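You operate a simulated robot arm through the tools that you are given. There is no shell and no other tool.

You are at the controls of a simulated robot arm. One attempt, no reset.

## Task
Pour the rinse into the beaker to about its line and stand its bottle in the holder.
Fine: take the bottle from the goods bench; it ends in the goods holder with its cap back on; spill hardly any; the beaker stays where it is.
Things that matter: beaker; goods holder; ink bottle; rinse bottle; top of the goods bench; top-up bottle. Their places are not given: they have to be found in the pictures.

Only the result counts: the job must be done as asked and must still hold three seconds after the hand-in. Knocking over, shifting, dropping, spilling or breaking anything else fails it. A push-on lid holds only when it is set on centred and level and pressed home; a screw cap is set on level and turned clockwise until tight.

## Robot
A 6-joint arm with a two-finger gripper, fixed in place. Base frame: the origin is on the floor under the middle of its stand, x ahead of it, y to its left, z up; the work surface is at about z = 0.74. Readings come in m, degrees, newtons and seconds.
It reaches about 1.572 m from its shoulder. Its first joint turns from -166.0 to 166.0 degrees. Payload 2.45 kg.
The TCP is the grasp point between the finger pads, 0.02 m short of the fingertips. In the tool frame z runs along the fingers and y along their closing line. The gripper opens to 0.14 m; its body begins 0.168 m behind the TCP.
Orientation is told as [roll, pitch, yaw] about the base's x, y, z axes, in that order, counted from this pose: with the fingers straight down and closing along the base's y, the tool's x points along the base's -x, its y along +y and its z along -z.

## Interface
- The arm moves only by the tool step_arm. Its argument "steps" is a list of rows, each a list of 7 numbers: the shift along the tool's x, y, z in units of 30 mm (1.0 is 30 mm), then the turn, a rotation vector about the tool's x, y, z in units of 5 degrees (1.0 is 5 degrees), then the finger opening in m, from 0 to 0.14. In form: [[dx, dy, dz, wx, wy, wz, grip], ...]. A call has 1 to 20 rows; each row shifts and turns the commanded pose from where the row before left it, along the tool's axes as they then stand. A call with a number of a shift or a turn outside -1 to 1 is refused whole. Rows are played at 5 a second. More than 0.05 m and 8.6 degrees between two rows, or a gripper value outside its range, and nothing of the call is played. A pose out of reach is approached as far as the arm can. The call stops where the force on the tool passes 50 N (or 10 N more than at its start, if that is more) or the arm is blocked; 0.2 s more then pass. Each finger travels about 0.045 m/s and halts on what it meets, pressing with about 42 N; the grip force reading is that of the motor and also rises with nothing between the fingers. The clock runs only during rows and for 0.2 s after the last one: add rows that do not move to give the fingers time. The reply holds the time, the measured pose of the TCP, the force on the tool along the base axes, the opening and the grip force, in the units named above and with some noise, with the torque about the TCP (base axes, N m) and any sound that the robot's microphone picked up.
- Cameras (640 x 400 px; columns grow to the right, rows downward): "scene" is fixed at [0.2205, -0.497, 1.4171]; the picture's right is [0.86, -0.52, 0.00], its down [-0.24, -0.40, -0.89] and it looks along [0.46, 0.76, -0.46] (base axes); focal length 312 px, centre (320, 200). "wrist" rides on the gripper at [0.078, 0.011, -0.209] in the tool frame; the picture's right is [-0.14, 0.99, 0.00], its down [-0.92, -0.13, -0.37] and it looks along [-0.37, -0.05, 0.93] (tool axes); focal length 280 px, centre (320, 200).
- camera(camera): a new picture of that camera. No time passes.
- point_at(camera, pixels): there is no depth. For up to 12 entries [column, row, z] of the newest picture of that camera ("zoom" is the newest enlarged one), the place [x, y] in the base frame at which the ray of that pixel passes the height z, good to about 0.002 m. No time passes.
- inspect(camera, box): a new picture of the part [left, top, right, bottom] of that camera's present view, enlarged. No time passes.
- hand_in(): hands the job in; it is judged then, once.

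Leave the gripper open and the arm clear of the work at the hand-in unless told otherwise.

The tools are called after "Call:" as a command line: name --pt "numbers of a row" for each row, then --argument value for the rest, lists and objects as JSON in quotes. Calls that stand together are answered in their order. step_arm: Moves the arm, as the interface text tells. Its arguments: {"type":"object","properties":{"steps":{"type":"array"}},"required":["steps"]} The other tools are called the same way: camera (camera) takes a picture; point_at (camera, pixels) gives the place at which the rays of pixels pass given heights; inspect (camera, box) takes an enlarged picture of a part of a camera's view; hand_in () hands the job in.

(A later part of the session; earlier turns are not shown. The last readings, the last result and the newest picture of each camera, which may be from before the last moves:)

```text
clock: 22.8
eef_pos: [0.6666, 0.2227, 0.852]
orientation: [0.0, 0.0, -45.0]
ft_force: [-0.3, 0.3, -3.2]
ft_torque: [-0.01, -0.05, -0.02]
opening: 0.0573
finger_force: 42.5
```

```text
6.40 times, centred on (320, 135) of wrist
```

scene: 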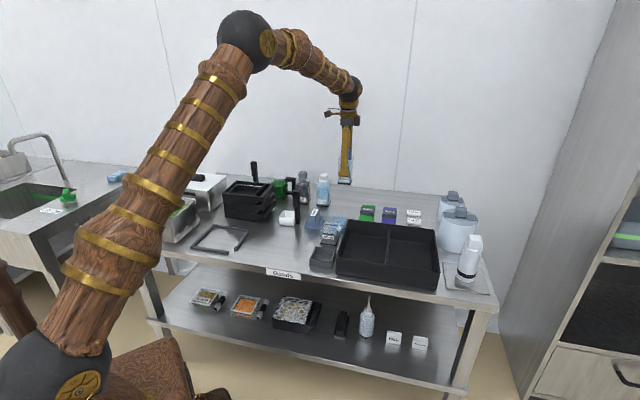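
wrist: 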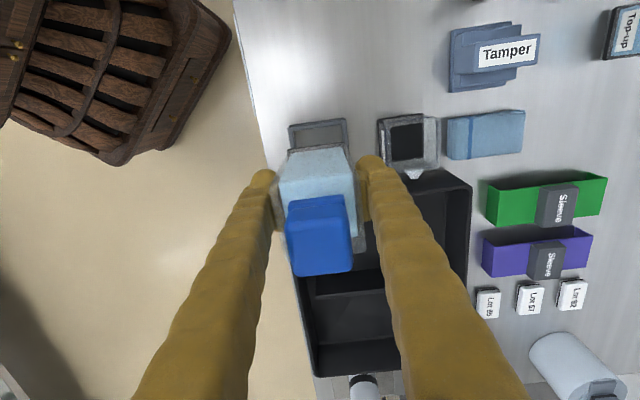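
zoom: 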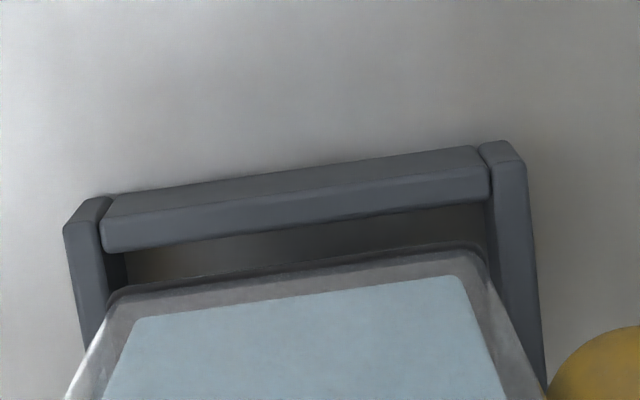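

I check with rays again: bottle base corners at z 0.792 vs holder inner edges at z 0.771.

Call:
point_at --camera "wrist" --pixels '[[286.7, 149.8, 0.792], [345.8, 143.6, 0.792], [316.4, 139.1, 0.771], [287.7, 145.9, 0.771], [347.7, 141.25, 0.771], [280.2, 139.5, 0.771], [352.5, 130, 0.771], [315.6, 133.5, 0.771]]'

Call:
point_at --camera "scene" --pixels '[[312.25, 251.5, 0.792], [329.5, 253.5, 0.792], [312.25, 251.5, 0.8], [329.5, 253.5, 0.8], [309.4, 258.75, 0.771], [331.6, 261.9, 0.771], [335.9, 249, 0.771]]'

```text
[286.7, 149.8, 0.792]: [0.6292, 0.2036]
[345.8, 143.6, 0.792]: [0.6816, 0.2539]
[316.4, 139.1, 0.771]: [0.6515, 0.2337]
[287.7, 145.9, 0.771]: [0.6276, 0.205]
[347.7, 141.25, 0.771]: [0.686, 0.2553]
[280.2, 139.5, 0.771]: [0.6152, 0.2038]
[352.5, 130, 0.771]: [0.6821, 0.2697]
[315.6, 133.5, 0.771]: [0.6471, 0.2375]
```

```text
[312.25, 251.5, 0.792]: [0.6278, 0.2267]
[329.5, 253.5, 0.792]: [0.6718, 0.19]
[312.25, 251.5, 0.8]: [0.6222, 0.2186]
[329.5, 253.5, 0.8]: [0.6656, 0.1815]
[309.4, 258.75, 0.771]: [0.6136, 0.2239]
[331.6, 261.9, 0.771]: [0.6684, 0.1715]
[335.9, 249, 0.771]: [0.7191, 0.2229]
```

The rays for "wrist" use the last full picture, so I take a fresh wrist picture and re-measure.

Call:
camera --camera "wrist"

Call:
point_at --camera "wrist" --pixels '[[286.7, 149.8, 0.792], [345.8, 143.6, 0.792], [316.4, 139.1, 0.771], [287.7, 145.9, 0.771], [347.7, 141.25, 0.771], [280.2, 139.5, 0.771], [352.5, 130, 0.771], [315.6, 133.5, 0.771]]'

```text
taken
```

wrist: 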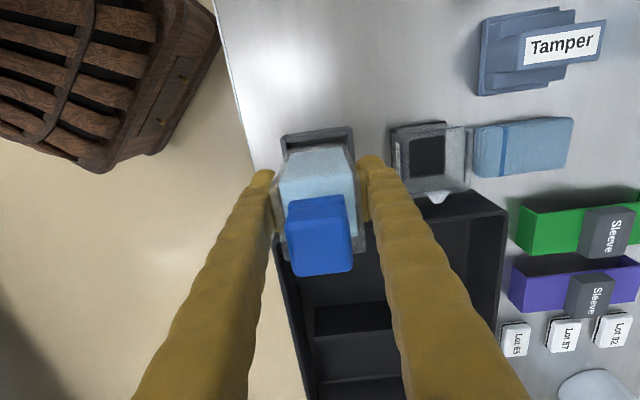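

```text
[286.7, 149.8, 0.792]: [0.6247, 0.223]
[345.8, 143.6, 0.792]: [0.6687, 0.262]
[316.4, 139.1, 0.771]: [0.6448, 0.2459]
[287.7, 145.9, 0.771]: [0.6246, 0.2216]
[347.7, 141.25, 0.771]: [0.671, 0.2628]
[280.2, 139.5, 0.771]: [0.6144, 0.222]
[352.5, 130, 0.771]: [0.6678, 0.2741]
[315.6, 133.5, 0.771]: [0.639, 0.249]
```

Bottle and holder agree within about 1 mm (bottle s 0.6288/t 0.3148; holder s 0.629/t 0.314). I lower slowly 36 mm into the holder and watch the force.

Call:
step_arm --pt "0 0 0.2 0 0 0 0.045" --pt "0 0 0.2 0 0 0 0.045" --pt "0 0 0.2 0 0 0 0.045" --pt "0 0 0.2 0 0 0 0.045" --pt "0 0 0.2 0 0 0 0.045" --pt "0 0 0.2 0 0 0 0.045" --pt "0 0 0 0 0 0 0.045"

Call:
inspect --camera "scene" --box '[300, 225, 348, 275]'

```text
clock: 24.4
eef_pos: [0.6661, 0.2243, 0.8166]
orientation: [0.0, 0.0, -44.9]
ft_force: [-0.4, 0.3, -3.9]
ft_torque: [0.02, 0.01, -0.02]
opening: 0.0575
finger_force: 42.4
```

```text
8.00 times, centred on (324, 250) of scene
```

zoom: 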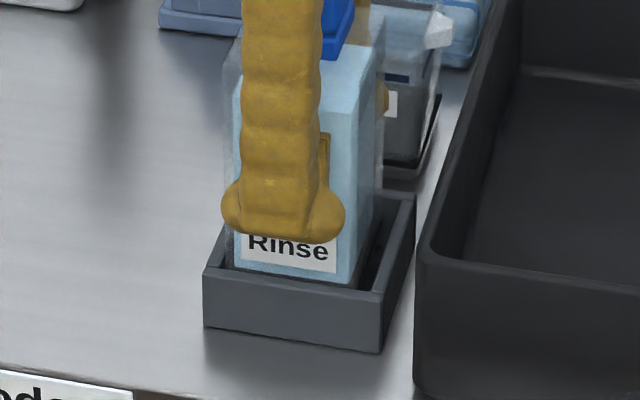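

It's entering with no contact force. I continue about 11 mm in small steps until it stands.

Call:
step_arm --pt "0 0 0.1 0 0 0 0.045" --pt "0 0 0.1 0 0 0 0.045" --pt "0 0 0.1 0 0 0 0.045" --pt "0 0 0.05 0 0 0 0.045" --pt "0 0 0 0 0 0 0.045"

```text
clock: 25.6
eef_pos: [0.667, 0.2241, 0.8057]
orientation: [-0.1, -0.1, -45.0]
ft_force: [-0.6, 0.2, -3.0]
ft_torque: [0.0, 0.02, -0.02]
opening: 0.0578
finger_force: 42.0
```

Call:
step_arm --pt "0 0 0.04 0 0 0 0.045" --pt "0 0 0.03 0 0 0 0.045" --pt "0 0 0 0 0 0 0.045"

```text
clock: 26.4
eef_pos: [0.666, 0.2242, 0.8057]
orientation: [0.1, -0.1, -45.0]
ft_force: [-9.3, -3.1, 40.4]
ft_torque: [0.02, -0.12, -0.03]
opening: 0.0574
finger_force: 41.5
```

The bottle's base now presses on the floor (40 N). I relax upward 1.5–2 mm, then release by opening to 0.075, and look.

Call:
step_arm --pt "0 0 -0.065 0 0 0 0.045" --pt "0 0 0 0 0 0 0.045" --pt "0 0 0 0 0 0 0.07" --pt "0 0 0 0 0 0 0.07" --pt "0 0 0 0 0 0 0.075" --pt "0 0 0 0 0 0 0.075"

Call:
camera --camera "wrist"

Call:
inspect --camera "scene" --box '[290, 190, 360, 275]'

```text
clock: 27.8
eef_pos: [0.6654, 0.2236, 0.8063]
orientation: [-0.1, 0.1, -45.0]
ft_force: [-0.9, 0.0, 0.1]
ft_torque: [-0.01, 0.0, -0.02]
opening: 0.075
finger_force: 0.0
```

```text
taken
```

wrist: 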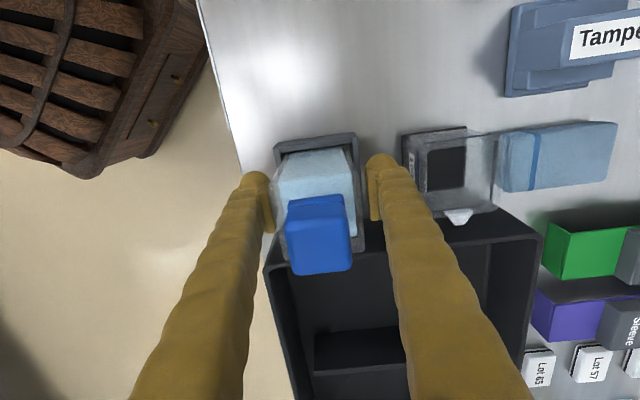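

```text
4.71 times, centred on (325, 232) of scene
```

zoom: 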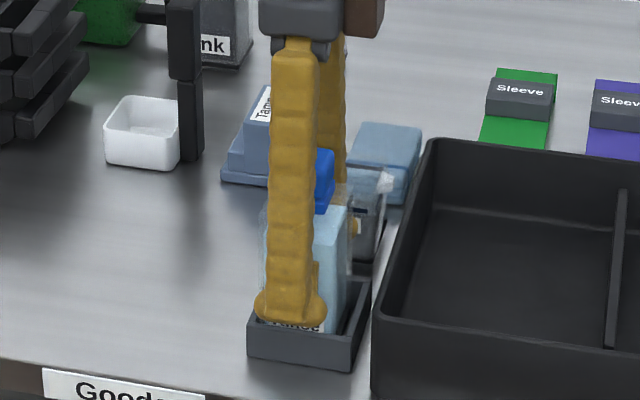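

The bottle stands in the holder. I inspect the cap closely in the wrist view (about (320,235)) to judge push-on vs. screw, then rise.

Call:
inspect --camera "wrist" --box '[265, 180, 375, 285]'

Call:
step_arm --pt "0 0 -0.3 0 0 0 0.075" --pt "0 0 -0.5 0 0 0 0.075" --pt "0 0 -0.6 0 0 0 0.075" --pt "0 0 -0.6 0 0 0 0.075" --pt "0 0 -0.4 0 0 0 0.075" --pt "0 0 0 0 0 0 0.075"

Call:
camera --camera "wrist"

Call:
inspect --camera "scene" --box '[290, 170, 360, 275]'

```text
3.81 times, centred on (320, 232) of wrist
```

zoom: 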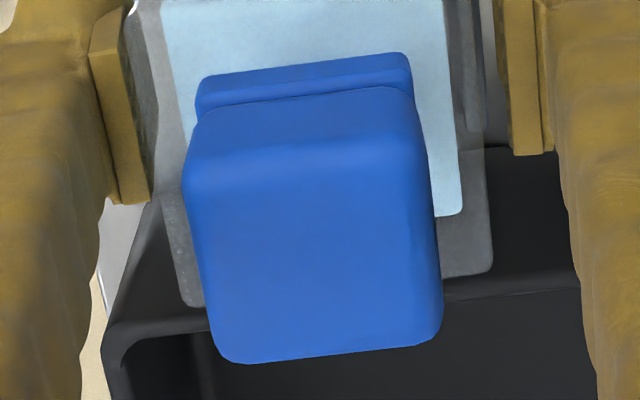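

```text
clock: 29.2
eef_pos: [0.6661, 0.2237, 0.878]
orientation: [0.0, 0.0, -45.1]
ft_force: [-0.3, 0.0, -1.0]
ft_torque: [0.0, 0.01, 0.02]
opening: 0.0752
finger_force: 0.0
```

```text
taken
```

wrist: 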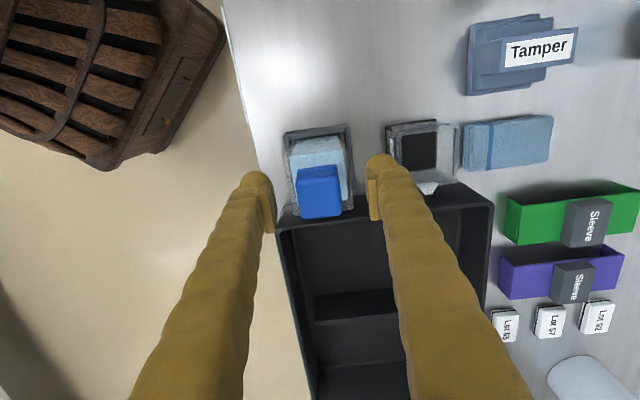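

```text
3.81 times, centred on (325, 222) of scene
```

zoom: 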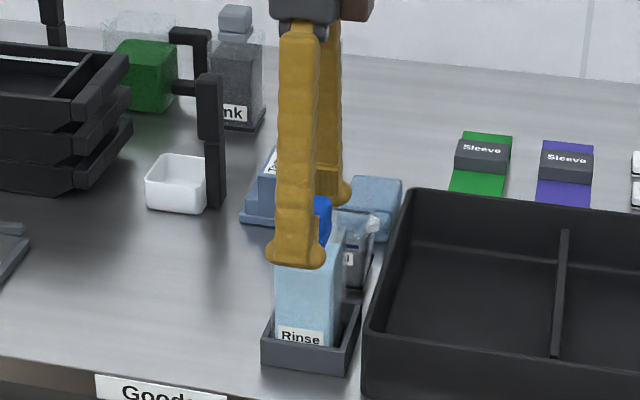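

The cap (wrist (319,191)) is centred between the pads (TCP projects to (320,195)); fingertips at z about 0.858 are above the glass shoulder at 0.85. I close on the cap.

Call:
step_arm --pt "0 0 0 0 0 0 0.025" --pt "0 0 0 0 0 0 0.025" --pt "0 0 0 0 0 0 0.025" --pt "0 0 0 0 0 0 0.025" --pt "0 0 0 0 0 0 0.025"

Call:
camera --camera "wrist"

Call:
inspect --camera "scene" --box '[290, 170, 360, 275]'

```text
clock: 30.4
eef_pos: [0.6665, 0.2232, 0.8796]
orientation: [0.0, 0.0, -45.0]
ft_force: [-0.5, -0.3, -0.2]
ft_torque: [0.0, 0.05, 0.0]
opening: 0.0304
finger_force: 42.3
heard: snap
```

```text
taken
```

wrist: 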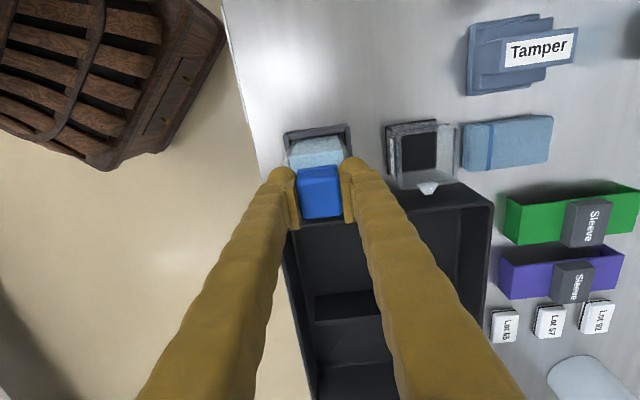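

```text
3.81 times, centred on (325, 222) of scene
```

zoom: 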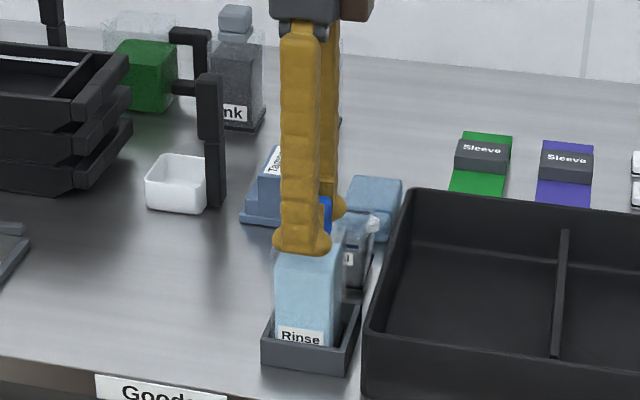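

A "snap" was heard: it's a push-on cap that came loose; it's held at opening 0.0304. I lift slowly 3 cm and check that the bottle stays.

Call:
step_arm --pt "0 0 -0.1 0 0 0 0.025" --pt "0 0 -0.2 0 0 0 0.025" --pt "0 0 -0.3 0 0 0 0.025" --pt "0 0 -0.4 0 0 0 0.025" --pt "0 0 -0.4 0 0 0 0.025" --pt "0 0 -0.2 0 0 0 0.025" --pt "0 0 0 0 0 0 0.025"

Call:
camera --camera "wrist"

Call:
inspect --camera "scene" --box '[290, 170, 360, 275]'

```text
clock: 32.0
eef_pos: [0.6664, 0.2238, 0.9258]
orientation: [0.0, 0.0, -45.0]
ft_force: [1.0, -0.3, 0.0]
ft_torque: [0.0, 0.02, -0.01]
opening: 0.0304
finger_force: 42.2
```

```text
taken
```

wrist: 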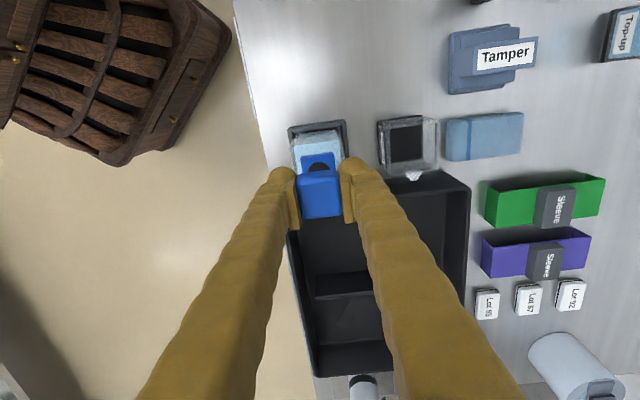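

```text
3.81 times, centred on (325, 222) of scene
```

zoom: 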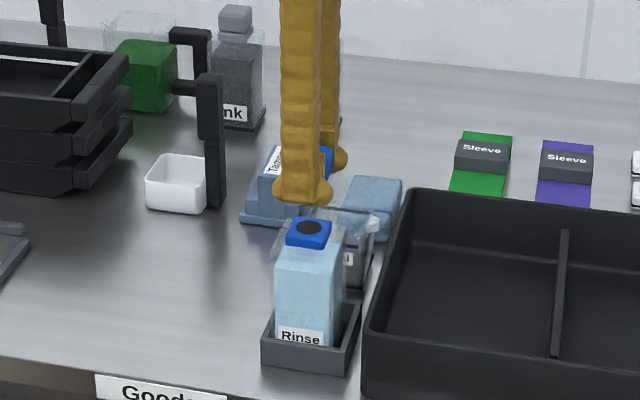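

The cap is off and the bottle stays; a blue collar with a dark round mouth is visible. I zoom on the mouth for its position (wrist about (318,165)).

Call:
inspect --camera "wrist" --box '[280, 110, 360, 225]'

Call:
inspect --camera "scene" --box '[310, 220, 350, 270]'

```text
3.48 times, centred on (320, 168) of wrist
```

zoom: 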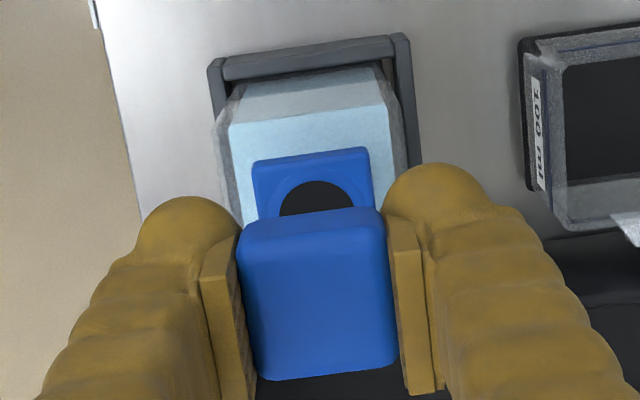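

```text
8.00 times, centred on (330, 245) of scene
```

zoom: 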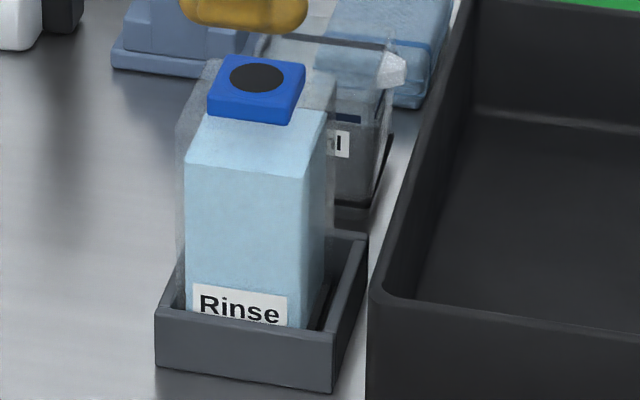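

I need a parking spot for the cap on free bench to the left of the holder (image-up). I query bench points at wrist (240,20), (262,130), (330,40), (300,60).

Call:
point_at --camera "wrist" --pixels '[[240, 20, 0.744], [262, 130, 0.744], [330, 40, 0.744], [300, 60, 0.744], [320, 20, 0.744], [318, 165, 0.862], [450, 60, 0.77]]'

```text
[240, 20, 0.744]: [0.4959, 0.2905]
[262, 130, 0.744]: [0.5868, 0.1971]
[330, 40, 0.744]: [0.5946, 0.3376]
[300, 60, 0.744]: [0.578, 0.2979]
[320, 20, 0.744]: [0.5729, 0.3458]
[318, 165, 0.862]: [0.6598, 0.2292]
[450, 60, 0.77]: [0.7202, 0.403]
```

Spot (0.573,0.332) (s 0.64, t 0.17) is empty bench, 8 cm behind the front edge. I carry the cap there and descend to TCP z about 0.772.

Call:
step_arm --pt "0.5 0.03 0 0 0 0 0.025" --pt "0.8 0.06 0 0 0 0 0.025" --pt "0.9 0.07 0 0 0 0 0.025" --pt "0.9 0.07 0 0 0 0 0.025" --pt "0.9 0.07 0 0 0 0 0.025" --pt "0.77 0.05 0 0 0 0 0.025" --pt "0 0 0.5 0 0 0 0.025" --pt "0 0 0.8 0 0 0 0.025" --pt "0 0 0.8 0 0 0 0.025" --pt "0 0 0.8 0 0 0 0.025" --pt "0 0 0.8 0 0 0 0.025" --pt "0 0 0.8 0 0 0 0.025" --pt "0 0 0.4 0 0 0 0.025" --pt "0 0 0.2 0 0 0 0.025" --pt "0 0 0 0 0 0 0.025"

Call:
camera --camera "wrist"

Call:
inspect --camera "scene" --box '[240, 190, 360, 290]'

```text
clock: 35.2
eef_pos: [0.5727, 0.3331, 0.7742]
orientation: [-0.1, 0.0, -45.0]
ft_force: [0.3, -0.4, -1.5]
ft_torque: [0.01, 0.0, 0.0]
opening: 0.0305
finger_force: 41.8
```

```text
taken
```

wrist: 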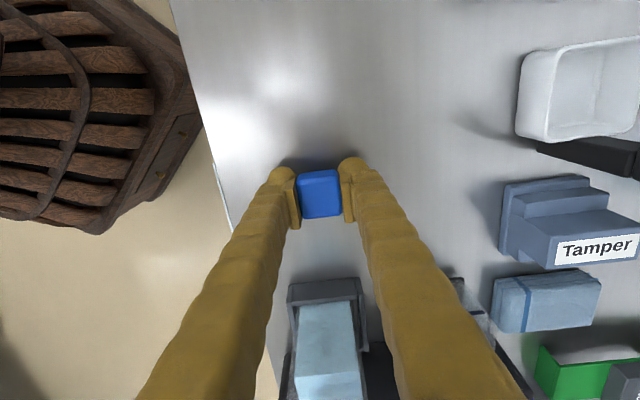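

```text
4.00 times, centred on (300, 240) of scene
```

zoom: 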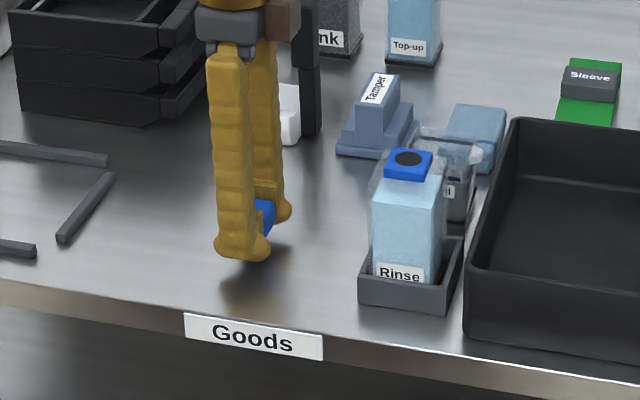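

The cap is above the bench, tips about 1 cm high. I descend gently in 1.5–2 mm steps to touch.

Call:
step_arm --pt "0 0 0.07 0 0 0 0.025" --pt "0 0 0.07 0 0 0 0.025" --pt "0 0 0.05 0 0 0 0.025" --pt "0 0 0.03 0 0 0 0.025" --pt "0 0 0 0 0 0 0.025"

```text
clock: 36.4
eef_pos: [0.5726, 0.3333, 0.7668]
orientation: [0.1, -0.1, -45.0]
ft_force: [-0.2, 0.5, -0.6]
ft_torque: [0.0, -0.01, 0.02]
opening: 0.0303
finger_force: 42.0
```

Call:
step_arm --pt "0 0 0.03 0 0 0 0.025" --pt "0 0 0.03 0 0 0 0.025" --pt "0 0 0 0 0 0 0.025"

```text
clock: 37.2
eef_pos: [0.5723, 0.3325, 0.7648]
orientation: [0.0, 0.0, -45.0]
ft_force: [0.0, 0.2, -0.2]
ft_torque: [0.0, -0.03, 0.04]
opening: 0.0305
finger_force: 41.5
```

Call:
step_arm --pt "0 0 0.03 0 0 0 0.025" --pt "0 0 0.03 0 0 0 0.025" --pt "0 0 0 0 0 0 0.025"

Call:
inspect --camera "scene" --box '[275, 220, 335, 270]'

```text
clock: 38.0
eef_pos: [0.5724, 0.3325, 0.7626]
orientation: [-0.1, 0.1, -45.1]
ft_force: [0.1, 0.0, -0.1]
ft_torque: [0.01, 0.0, 0.05]
opening: 0.0307
finger_force: 42.5
```

```text
8.00 times, centred on (305, 245) of scene
```

zoom: 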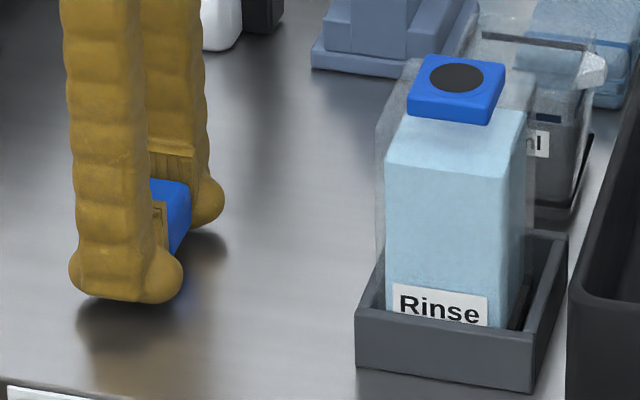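

Still no contact; I continue in 1 mm steps.

Call:
step_arm --pt "0 0 0.03 0 0 0 0.025" --pt "0 0 0.03 0 0 0 0.025" --pt "0 0 0 0 0 0 0.025"

```text
clock: 38.8
eef_pos: [0.5731, 0.3329, 0.761]
orientation: [0.0, -0.1, -45.0]
ft_force: [0.1, -0.3, 0.4]
ft_torque: [-0.01, -0.02, -0.03]
opening: 0.0304
finger_force: 41.8
```

Call:
step_arm --pt "0 0 0.02 0 0 0 0.025" --pt "0 0 0.02 0 0 0 0.025" --pt "0 0 0 0 0 0 0.025"

```text
clock: 39.6
eef_pos: [0.5732, 0.3321, 0.7602]
orientation: [0.0, 0.1, -45.0]
ft_force: [-0.5, -0.3, 0.5]
ft_torque: [0.02, 0.01, -0.03]
opening: 0.0303
finger_force: 41.6
```

Call:
step_arm --pt "0 0 0.03 0 0 0 0.025" --pt "0 0 0 0 0 0 0.025"

```text
clock: 40.2
eef_pos: [0.5727, 0.3323, 0.7601]
orientation: [0.1, 0.0, -45.0]
ft_force: [-6.1, -2.5, 23.5]
ft_torque: [-0.12, 0.21, -0.01]
opening: 0.0303
finger_force: 42.4
```

Contact (23 N) at TCP z 0.760. I back off 1 mm and open to 0.06 to leave the cap standing.

Call:
step_arm --pt "0 0 -0.03 0 0 0 0.025" --pt "0 0 0 0 0 0 0.025" --pt "0 0 0 0 0 0 0.04" --pt "0 0 0 0 0 0 0.06" --pt "0 0 0 0 0 0 0.06" --pt "0 0 0 0 0 0 0.06"

Call:
camera --camera "wrist"

Call:
inspect --camera "wrist" --box '[270, 140, 370, 240]'

Call:
inspect --camera "scene" --box '[275, 220, 335, 270]'

```text
clock: 41.6
eef_pos: [0.5727, 0.3329, 0.7605]
orientation: [0.1, 0.0, -45.0]
ft_force: [0.3, -0.3, 0.2]
ft_torque: [0.01, -0.04, 0.0]
opening: 0.0602
finger_force: 0.2
```

```text
taken
```

wrist: 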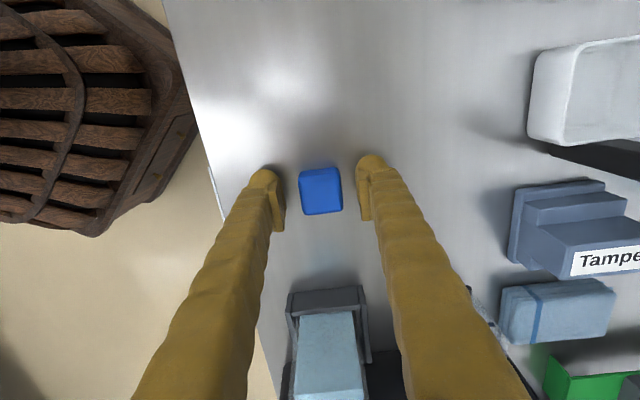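

```text
4.00 times, centred on (320, 190) of wrist
```

zoom: 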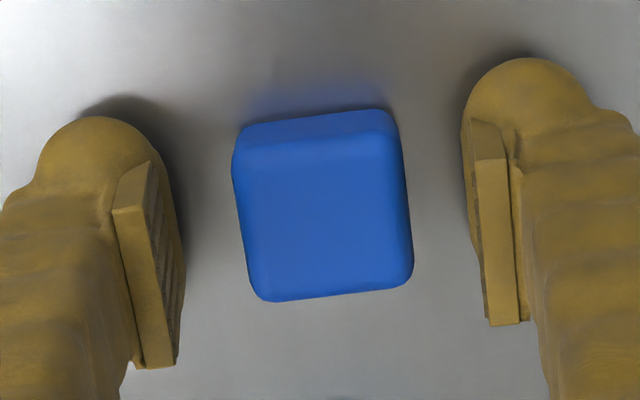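

```text
8.00 times, centred on (305, 245) of scene
```

zoom: 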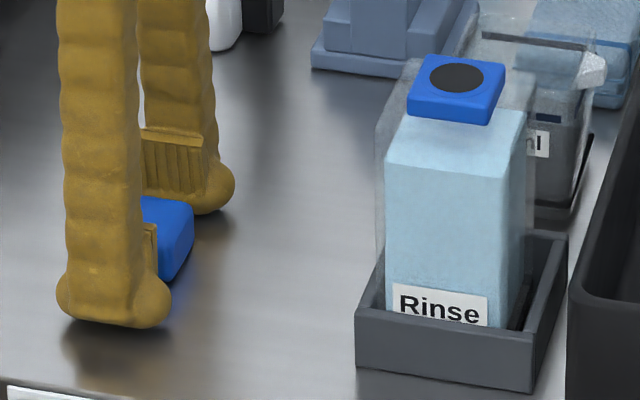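

The cap is standing on the bench at about (0.573,0.333). I raise the arm, and compute the mouth's height from the scene view (mouth at (322.25,229.6)).

Call:
step_arm --pt "0 0 -0.4 0 0 0 0.068" --pt "0 0 -0.8 0 0 0 0.068" --pt "0 0 -1 0 0 0 0.068" --pt "0 0 -1 0 0 0 0.068" --pt "0 0 -1 0 0 0 0.068" --pt "0 0 -1 0 0 0 0.068" --pt "0 0 -1 0 0 0 0.068" --pt "0 0 -0.6 0 0 0 0.068" --pt "0 0 0 0 0 0 0.068"

Call:
point_at --camera "scene" --pixels '[[322.25, 229.6, 0.85], [322.25, 229.6, 0.855], [322.25, 229.6, 0.86], [322.25, 229.6, 0.865], [322.25, 229.6, 0.87]]'

Call:
camera --camera "wrist"

Call:
inspect --camera "scene" --box '[270, 210, 350, 280]'

```text
clock: 43.6
eef_pos: [0.5729, 0.3306, 0.9647]
orientation: [0.0, 0.0, -45.0]
ft_force: [-0.6, 0.0, 0.5]
ft_torque: [0.01, 0.02, -0.01]
opening: 0.068
finger_force: 0.0
```

```text
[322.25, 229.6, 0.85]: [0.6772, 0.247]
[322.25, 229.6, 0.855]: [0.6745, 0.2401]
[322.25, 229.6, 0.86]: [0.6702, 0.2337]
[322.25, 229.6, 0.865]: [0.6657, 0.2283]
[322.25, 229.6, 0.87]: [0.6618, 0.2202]
```

```text
taken
```

wrist: 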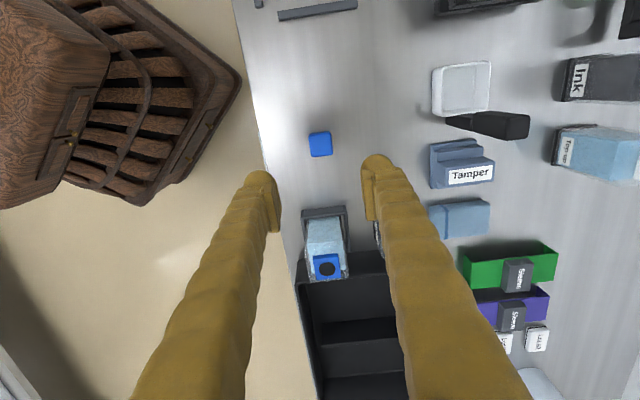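

```text
5.71 times, centred on (310, 245) of scene
```

zoom: 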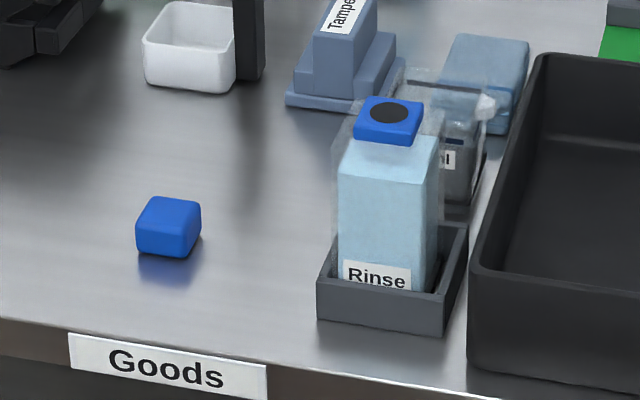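

The mouth is at z about 0.866 (6 cm above my grip height). Next I lean the gripper 40° to the left (about the closing axis, wy negative) in free air and line up s with the bottle, to grip it for pouring with the hand at its upper left.

Call:
point_at --camera "wrist" --pixels '[[326.5, 268, 0.86], [326.5, 268, 0.866], [326.5, 268, 0.872], [319, 142, 0.762]]'

Call:
step_arm --pt "0 -0.33 0 0 0 0 0.068" --pt "0 0 0 0 -1 0 0.068" --pt "0 0 0 0 -1 0 0.068" --pt "0 0 0 0 -1 0 0.068" --pt "0 0 0 0 -1 0 0.068" --pt "0 0 0 0 -1 0 0.068" --pt "0 0 0 0 -1 0 0.068" --pt "0 0 0 0 -1 0 0.068" --pt "0 0 0 0 -1 0 0.068" --pt "0 0 0 0 0 0 0.068"

Call:
camera --camera "wrist"

Call:
camera --camera "scene"

```text
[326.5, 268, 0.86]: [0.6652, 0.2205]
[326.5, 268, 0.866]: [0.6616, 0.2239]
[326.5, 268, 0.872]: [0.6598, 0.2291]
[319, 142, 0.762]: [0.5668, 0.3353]
```

```text
clock: 45.8
eef_pos: [0.5658, 0.3252, 0.9649]
orientation: [0.0, -40.1, -45.0]
ft_force: [-0.1, 0.4, 0.1]
ft_torque: [-0.02, 0.01, 0.0]
opening: 0.0681
finger_force: 0.1
```

```text
taken
```

wrist: 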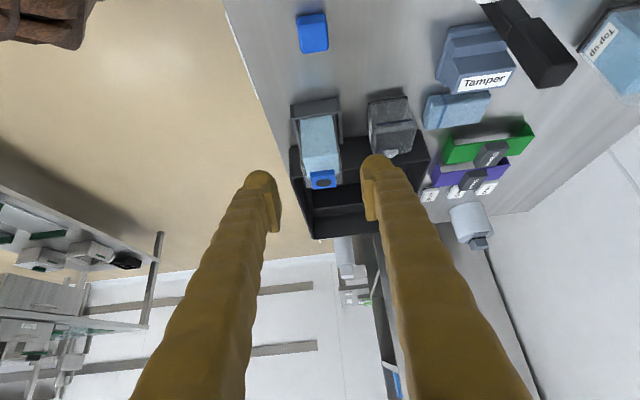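

```text
taken
```

scene: 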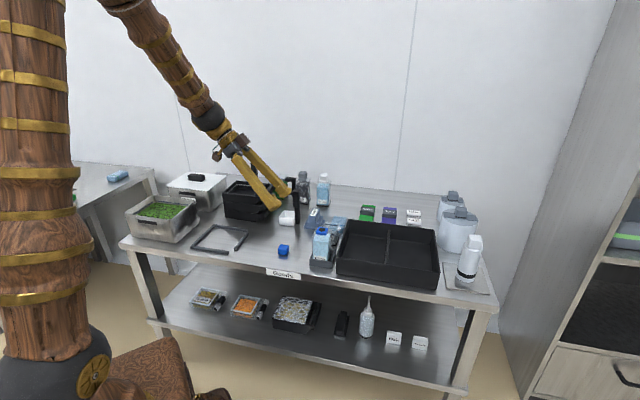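

The lean works (pitch -40). Before gripping I rehearse the pour empty-handed, high above the beaker (s 0.738, t 0.25, z about 0.96): move there and rotate 80° to the right, to confirm the arm can do it and see the view.

Call:
step_arm --pt "-0.51 0.9 0.43 0 0 0 0.068" --pt "-0.51 0.9 0.43 0 0 0 0.068" --pt "-0.51 0.9 0.43 0 0 0 0.068" --pt "-0.51 0.9 0.43 0 0 0 0.068" --pt "0 0 0 0 1 0 0.068" --pt "0 0 0 0 1 0 0.068" --pt "0 0 0 0 1 0 0.068" --pt "0 0 0 0 1 0 0.068" --pt "0 0 0 0 1 0 0.068" --pt "0 0 0 0 1 0 0.068" --pt "0 0 0 0 1 0 0.068" --pt "0 0 0 0 1 0 0.068" --pt "0 0 0 0 1 0 0.068" --pt "0 0 0 0 1 0 0.068" --pt "0 0 0 0 1 0 0.068" --pt "0 0 0 0 1 0 0.068" --pt "0 0 0 0 1 0 0.068" --pt "0 0 0 0 1 0 0.068" --pt "0 0 0 0 1 0 0.068" --pt "0 0 0 0 1 0 0.068"

Call:
camera --camera "wrist"

Call:
camera --camera "scene"

```text
clock: 50.0
eef_pos: [0.6994, 0.3456, 0.9652]
orientation: [0.2, 40.2, -44.9]
ft_force: [-0.1, -0.6, 0.9]
ft_torque: [-0.03, 0.02, 0.01]
opening: 0.068
finger_force: 0.1
```

```text
taken
```

wrist: 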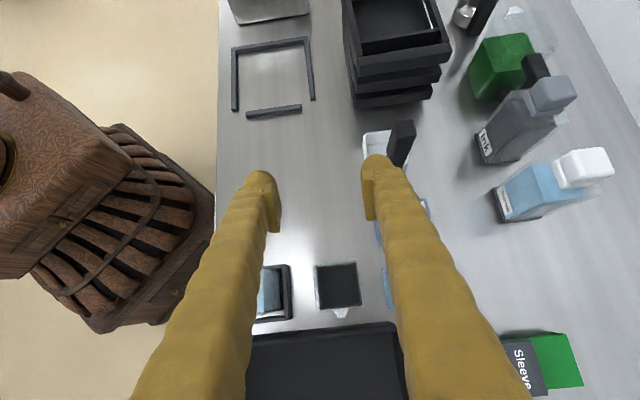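

```text
taken
```

scene: 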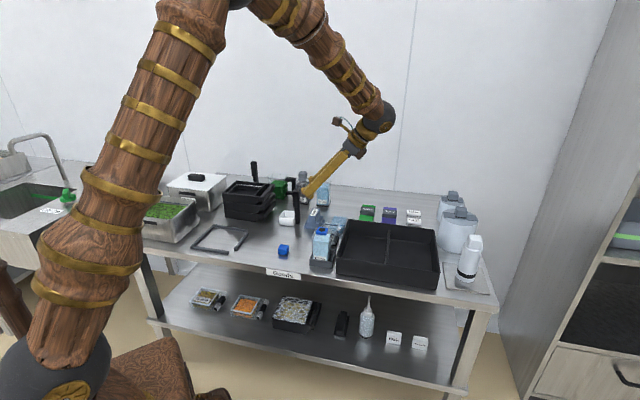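

Works cleanly (pitch +40, position held). I test 20° more for reserve, and zoom on the beaker from here.

Call:
step_arm --pt "0 0 0 0 1 0 0.068" --pt "0 0 0 0 1 0 0.068" --pt "0 0 0 0 1 0 0.068" --pt "0 0 0 0 1 0 0.068" --pt "0 0 0 0 0 0 0.068"

Call:
camera --camera "wrist"

Call:
inspect --camera "wrist" --box '[280, 220, 400, 340]'

```text
clock: 51.2
eef_pos: [0.6987, 0.3456, 0.9636]
orientation: [0.1, 60.1, -44.9]
ft_force: [0.0, 0.5, -0.1]
ft_torque: [-0.01, -0.03, 0.01]
opening: 0.0678
finger_force: 0.1
```

```text
taken
```

wrist: 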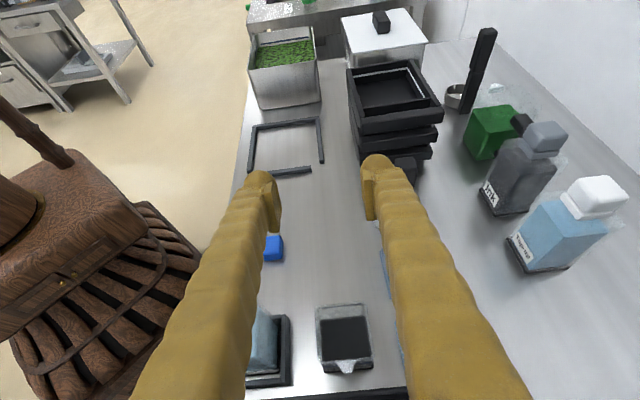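

```text
3.33 times, centred on (340, 280) of wrist
```

zoom: 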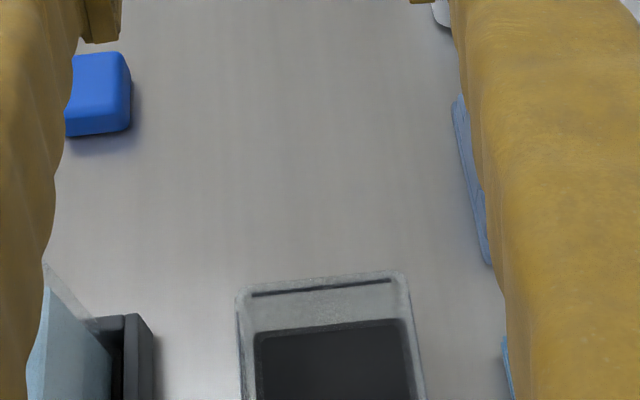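

Reachable to +60 (tilt 100°). I rotate back to the 40° left lean.

Call:
step_arm --pt "0 0 0 0 -1 0 0.068" --pt "0 0 0 0 -1 0 0.068" --pt "0 0 0 0 -1 0 0.068" --pt "0 0 0 0 -1 0 0.068" --pt "0 0 0 0 -1 0 0.068" --pt "0 0 0 0 -1 0 0.068" --pt "0 0 0 0 -1 0 0.068" --pt "0 0 0 0 -1 0 0.068" --pt "0 0 0 0 -1 0 0.068" --pt "0 0 0 0 -1 0 0.068" --pt "0 0 0 0 -1 0 0.068" --pt "0 0 0 0 -1 0 0.068" --pt "0 0 0 0 -1 0 0.068" --pt "0 0 0 0 -1 0 0.068" --pt "0 0 0 0 -1 0 0.068" --pt "0 0 0 0 -1 0 0.068" --pt "0 0 0 0 -1 0 0.068" --pt "0 0 0 0 -1 0 0.068" --pt "0 0 0 0 -1 0 0.068" --pt "0 0 0 0 -1 0 0.068"

Call:
step_arm --pt "0.44 -0.91 0.11 0 0 0 0.068" --pt "0.44 -0.91 0.11 0 0 0 0.068" --pt "0.44 -0.91 0.11 0 0 0 0.068" --pt "0.44 -0.91 0.11 0 0 0 0.068" --pt "0 0 0 0 0 0 0.068"

Call:
camera --camera "wrist"

Call:
inspect --camera "scene" --box '[220, 130, 370, 290]'

```text
clock: 55.4
eef_pos: [0.6974, 0.3443, 0.9631]
orientation: [0.1, -40.0, -45.2]
ft_force: [-0.9, -0.6, 1.5]
ft_torque: [0.0, -0.03, 0.01]
opening: 0.0681
finger_force: 0.0
```

```text
clock: 56.6
eef_pos: [0.5992, 0.2896, 0.9199]
orientation: [0.0, -40.0, -45.0]
ft_force: [-0.1, 0.4, 1.0]
ft_torque: [0.05, -0.01, 0.03]
opening: 0.0681
finger_force: 0.2
```

```text
taken
```

wrist: 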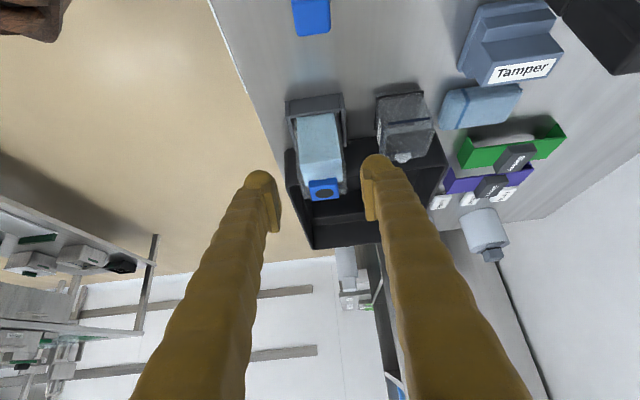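

```text
2.50 times, centred on (295, 210) of scene
```

zoom: 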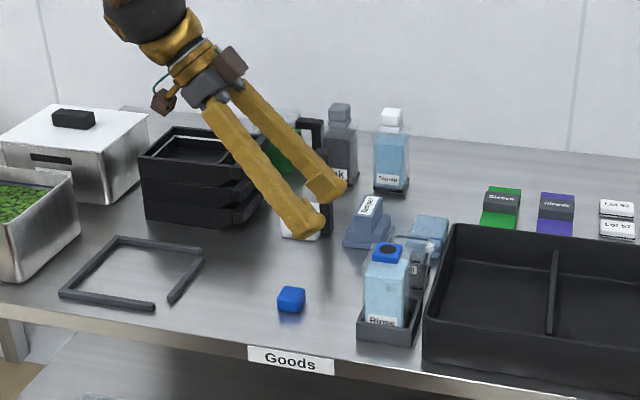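

Aligned with the bottle between the fingers (bottle columns 300-345, fingers 270/372). I advance 0.15 m along the fingers to the grip point, slowing at the end.

Call:
step_arm --pt "0 0 0.6 0 0 0 0.068" --pt "0 0 0.8 0 0 0 0.068" --pt "0 0 0.7 0 0 0 0.068" --pt "0 0 0.6 0 0 0 0.068" --pt "0 0 0.5 0 0 0 0.068" --pt "0 0 0.5 0 0 0 0.068" --pt "0 0 0.4 0 0 0 0.068" --pt "0 0 0.4 0 0 0 0.068" --pt "0 0 0.3 0 0 0 0.068" --pt "0.03 0 0.18 0 0 0 0.068" --pt "0 0 0 0 0 0 0.068"

Call:
camera --camera "wrist"

Call:
inspect --camera "scene" --box '[260, 180, 360, 280]'

```text
clock: 59.0
eef_pos: [0.6661, 0.2231, 0.8047]
orientation: [0.1, -40.0, -45.0]
ft_force: [0.4, -0.2, -0.4]
ft_torque: [0.01, -0.02, 0.03]
opening: 0.0681
finger_force: 0.1
```

```text
taken
```

wrist: 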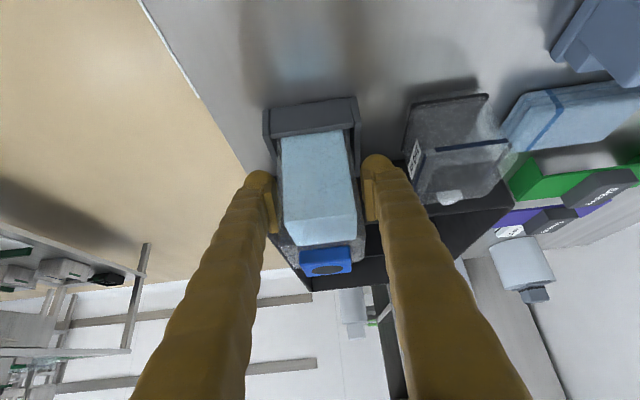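

```text
4.00 times, centred on (310, 230) of scene
```

zoom: 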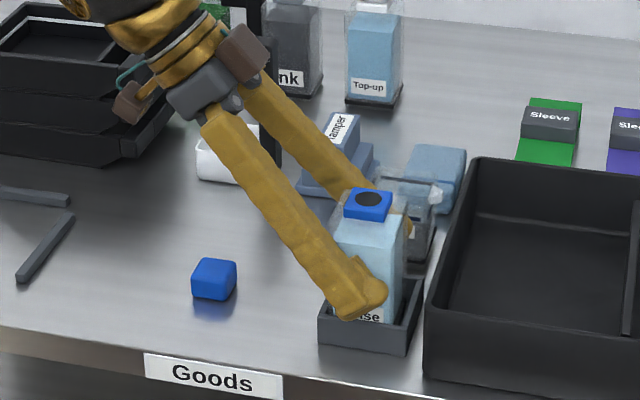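

In place, no contact forces. I close on the bottle body.

Call:
step_arm --pt "0 0 0 0 0 0 0.045" --pt "0 0 0 0 0 0 0.045" --pt "0 0 0 0 0 0 0.045" --pt "0 0 0 0 0 0 0.045"

Call:
camera --camera "wrist"

```text
clock: 60.0
eef_pos: [0.6667, 0.2241, 0.8046]
orientation: [0.0, -40.0, -45.1]
ft_force: [0.2, -1.4, -0.5]
ft_torque: [0.0, -0.05, -0.02]
opening: 0.0576
finger_force: 41.7
```

```text
taken
```

wrist: 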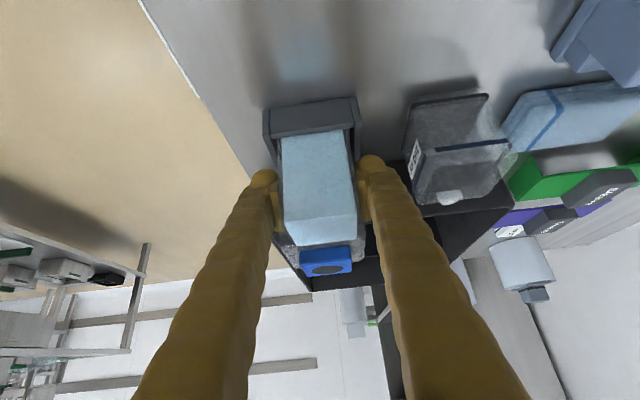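

Held (0.0576, 41.7 N). I lift straight up 0.12 m (in tool axes dx -0.643, dz -0.766 per unit).

Call:
step_arm --pt "-0.107 0 -0.128 0 0 0 0.045" --pt "-0.214 0 -0.255 0 0 0 0.045" --pt "-0.321 0 -0.383 0 0 0 0.045" --pt "-0.429 0 -0.511 0 0 0 0.045" --pt "-0.429 0 -0.511 0 0 0 0.045" --pt "-0.429 0 -0.511 0 0 0 0.045" --pt "-0.321 0 -0.383 0 0 0 0.045" --pt "-0.214 0 -0.255 0 0 0 0.045" --pt "-0.107 0 -0.128 0 0 0 0.045" --pt "0 0 0 0 0 0 0.045"

Call:
camera --camera "wrist"

Call:
inspect --camera "scene" --box '[260, 160, 360, 280]'

```text
clock: 62.2
eef_pos: [0.6658, 0.2229, 0.9241]
orientation: [0.0, -40.0, -45.0]
ft_force: [0.2, -0.7, -4.1]
ft_torque: [-0.03, -0.01, 0.02]
opening: 0.0575
finger_force: 41.3
```

```text
taken
```

wrist: 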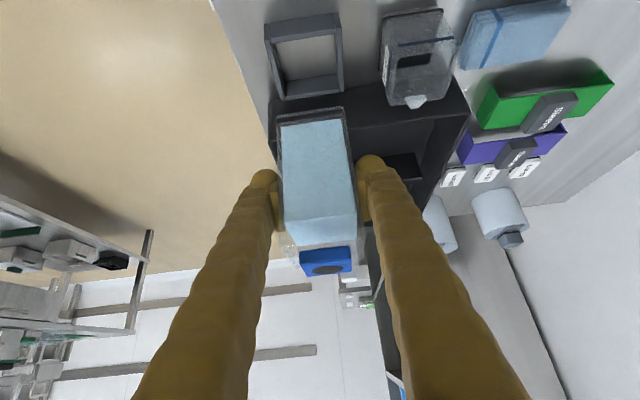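

```text
3.33 times, centred on (310, 220) of scene
```

zoom: 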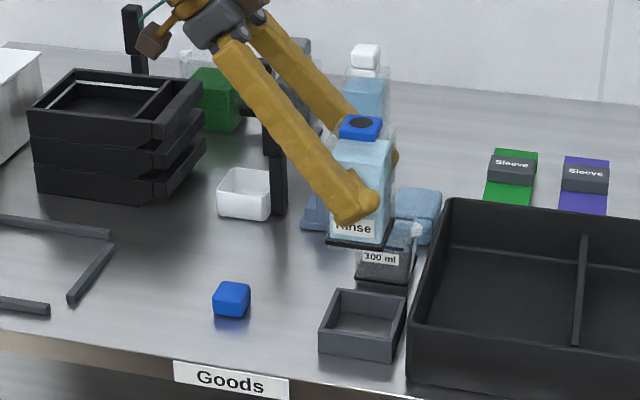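

The open bottle is lifted upright. The beaker rim centre is s 0.738, t 0.3147. I carry the bottle smoothly at this height to s 0.738, t 0.243 (left of the beaker).

Call:
step_arm --pt "0.089 0.183 -0.075 0 0 0 0.045" --pt "0.143 0.293 -0.12 0 0 0 0.045" --pt "0.214 0.44 -0.18 0 0 0 0.045" --pt "0.232 0.477 -0.195 0 0 0 0.045" --pt "0.232 0.477 -0.195 0 0 0 0.045" --pt "0.232 0.477 -0.195 0 0 0 0.045" --pt "0.214 0.44 -0.18 0 0 0 0.045" --pt "0.179 0.367 -0.15 0 0 0 0.045" --pt "0.143 0.293 -0.12 0 0 0 0.045" --pt "0.107 0.22 -0.09 0 0 0 0.045" --pt "0 0 0 0 0 0 0.045"

Call:
camera --camera "wrist"

Call:
camera --camera "scene"

```text
clock: 64.6
eef_pos: [0.6944, 0.3508, 0.9251]
orientation: [0.1, -40.0, -45.0]
ft_force: [-0.1, 0.9, -3.1]
ft_torque: [0.0, -0.02, 0.02]
opening: 0.0573
finger_force: 41.9
```

```text
taken
```

wrist: 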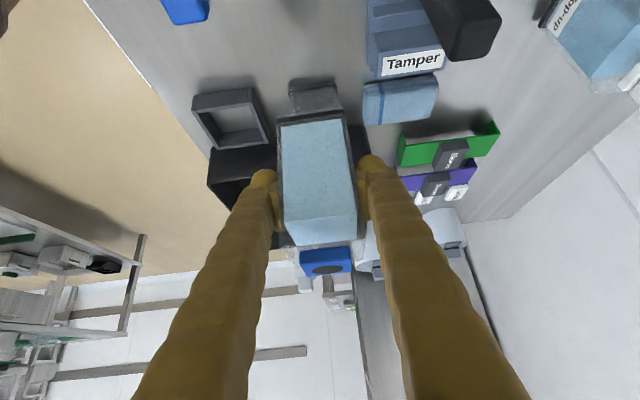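

```text
taken
```

scene: 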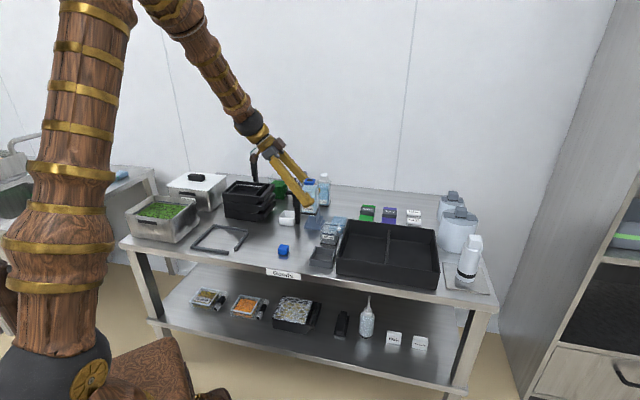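

Bottle is left of the beaker. I re-measure the beaker in the scene for s (front-back) alignment now that it's unobstructed.

Call:
inspect --camera "scene" --box '[310, 212, 350, 252]'

```text
10.00 times, centred on (330, 232) of scene
```

zoom: 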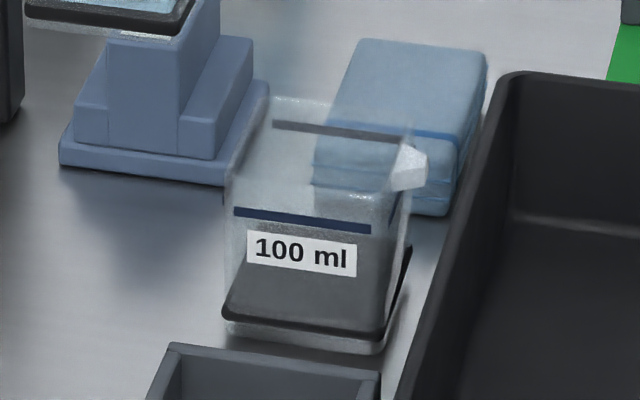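

I use the front and back line marks (zoom (234,212)-(371,229) and (272,125)-(397,142)) to get the beaker centre and the line's height.

Call:
point_at --camera "zoom" --pixels '[[234, 212, 0.775], [371, 229, 0.775], [272, 125, 0.775], [397, 142, 0.775], [234, 212, 0.785], [371, 229, 0.785], [272, 125, 0.785], [397, 142, 0.785], [222, 338, 0.74], [380, 357, 0.74], [222, 318, 0.745], [385, 333, 0.745]]'

```text
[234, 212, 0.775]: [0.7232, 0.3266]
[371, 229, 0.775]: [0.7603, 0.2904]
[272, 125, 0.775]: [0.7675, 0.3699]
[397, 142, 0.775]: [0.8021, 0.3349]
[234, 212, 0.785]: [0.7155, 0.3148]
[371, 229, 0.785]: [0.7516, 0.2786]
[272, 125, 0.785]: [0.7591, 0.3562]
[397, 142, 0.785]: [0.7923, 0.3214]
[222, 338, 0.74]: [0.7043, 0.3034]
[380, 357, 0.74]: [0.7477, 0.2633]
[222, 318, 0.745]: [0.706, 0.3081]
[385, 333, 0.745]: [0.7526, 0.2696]
```

Beaker: centre s 0.740, t 0.3145; line at z about 0.797; rim about 0.815. I tilt the bottle 50° to the right at this safe height (mouth comes over the beaker's left half), well below the pour-onset angle I estimate near 70°.

Call:
step_arm --pt "0 0.03 0 0 0.4 0 0.045" --pt "0 0 0 0 0.7 0 0.045" --pt "0 0 0 0 0.9 0 0.045" --pt "0 0 0 0 1 0 0.045" --pt "0 0 0 0 1 0 0.045" --pt "0 0 0 0 1 0 0.045" --pt "0 0 0 0 1 0 0.045" --pt "0 0 0 0 1 0 0.045" --pt "0 0 0 0 1 0 0.045" --pt "0 0 0 0 0.9 0 0.045" --pt "0 0 0 0 0.7 0 0.045" --pt "0 0 0 0 0.4 0 0.045" --pt "0 0 0 0 0 0 0.045"

Call:
camera --camera "wrist"

Call:
inspect --camera "scene" --box '[270, 150, 370, 260]'

```text
clock: 67.4
eef_pos: [0.6942, 0.3509, 0.9246]
orientation: [0.0, 10.1, -45.1]
ft_force: [-0.2, -0.1, -3.3]
ft_torque: [0.01, -0.01, 0.02]
opening: 0.0579
finger_force: 42.0
```

```text
taken
```

wrist: 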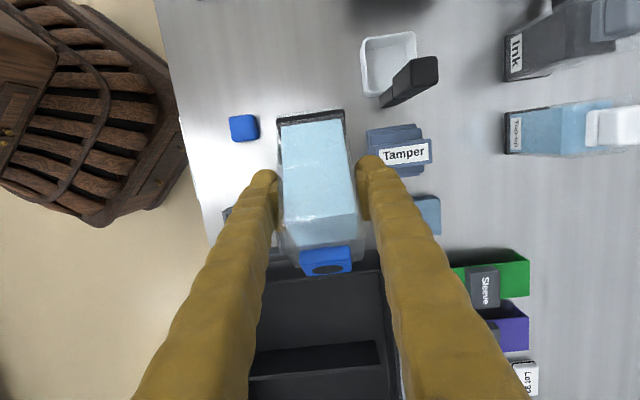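

```text
3.64 times, centred on (320, 205) of scene
```

zoom: 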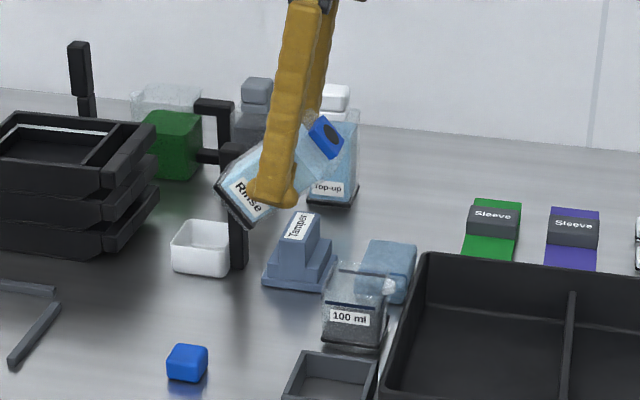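

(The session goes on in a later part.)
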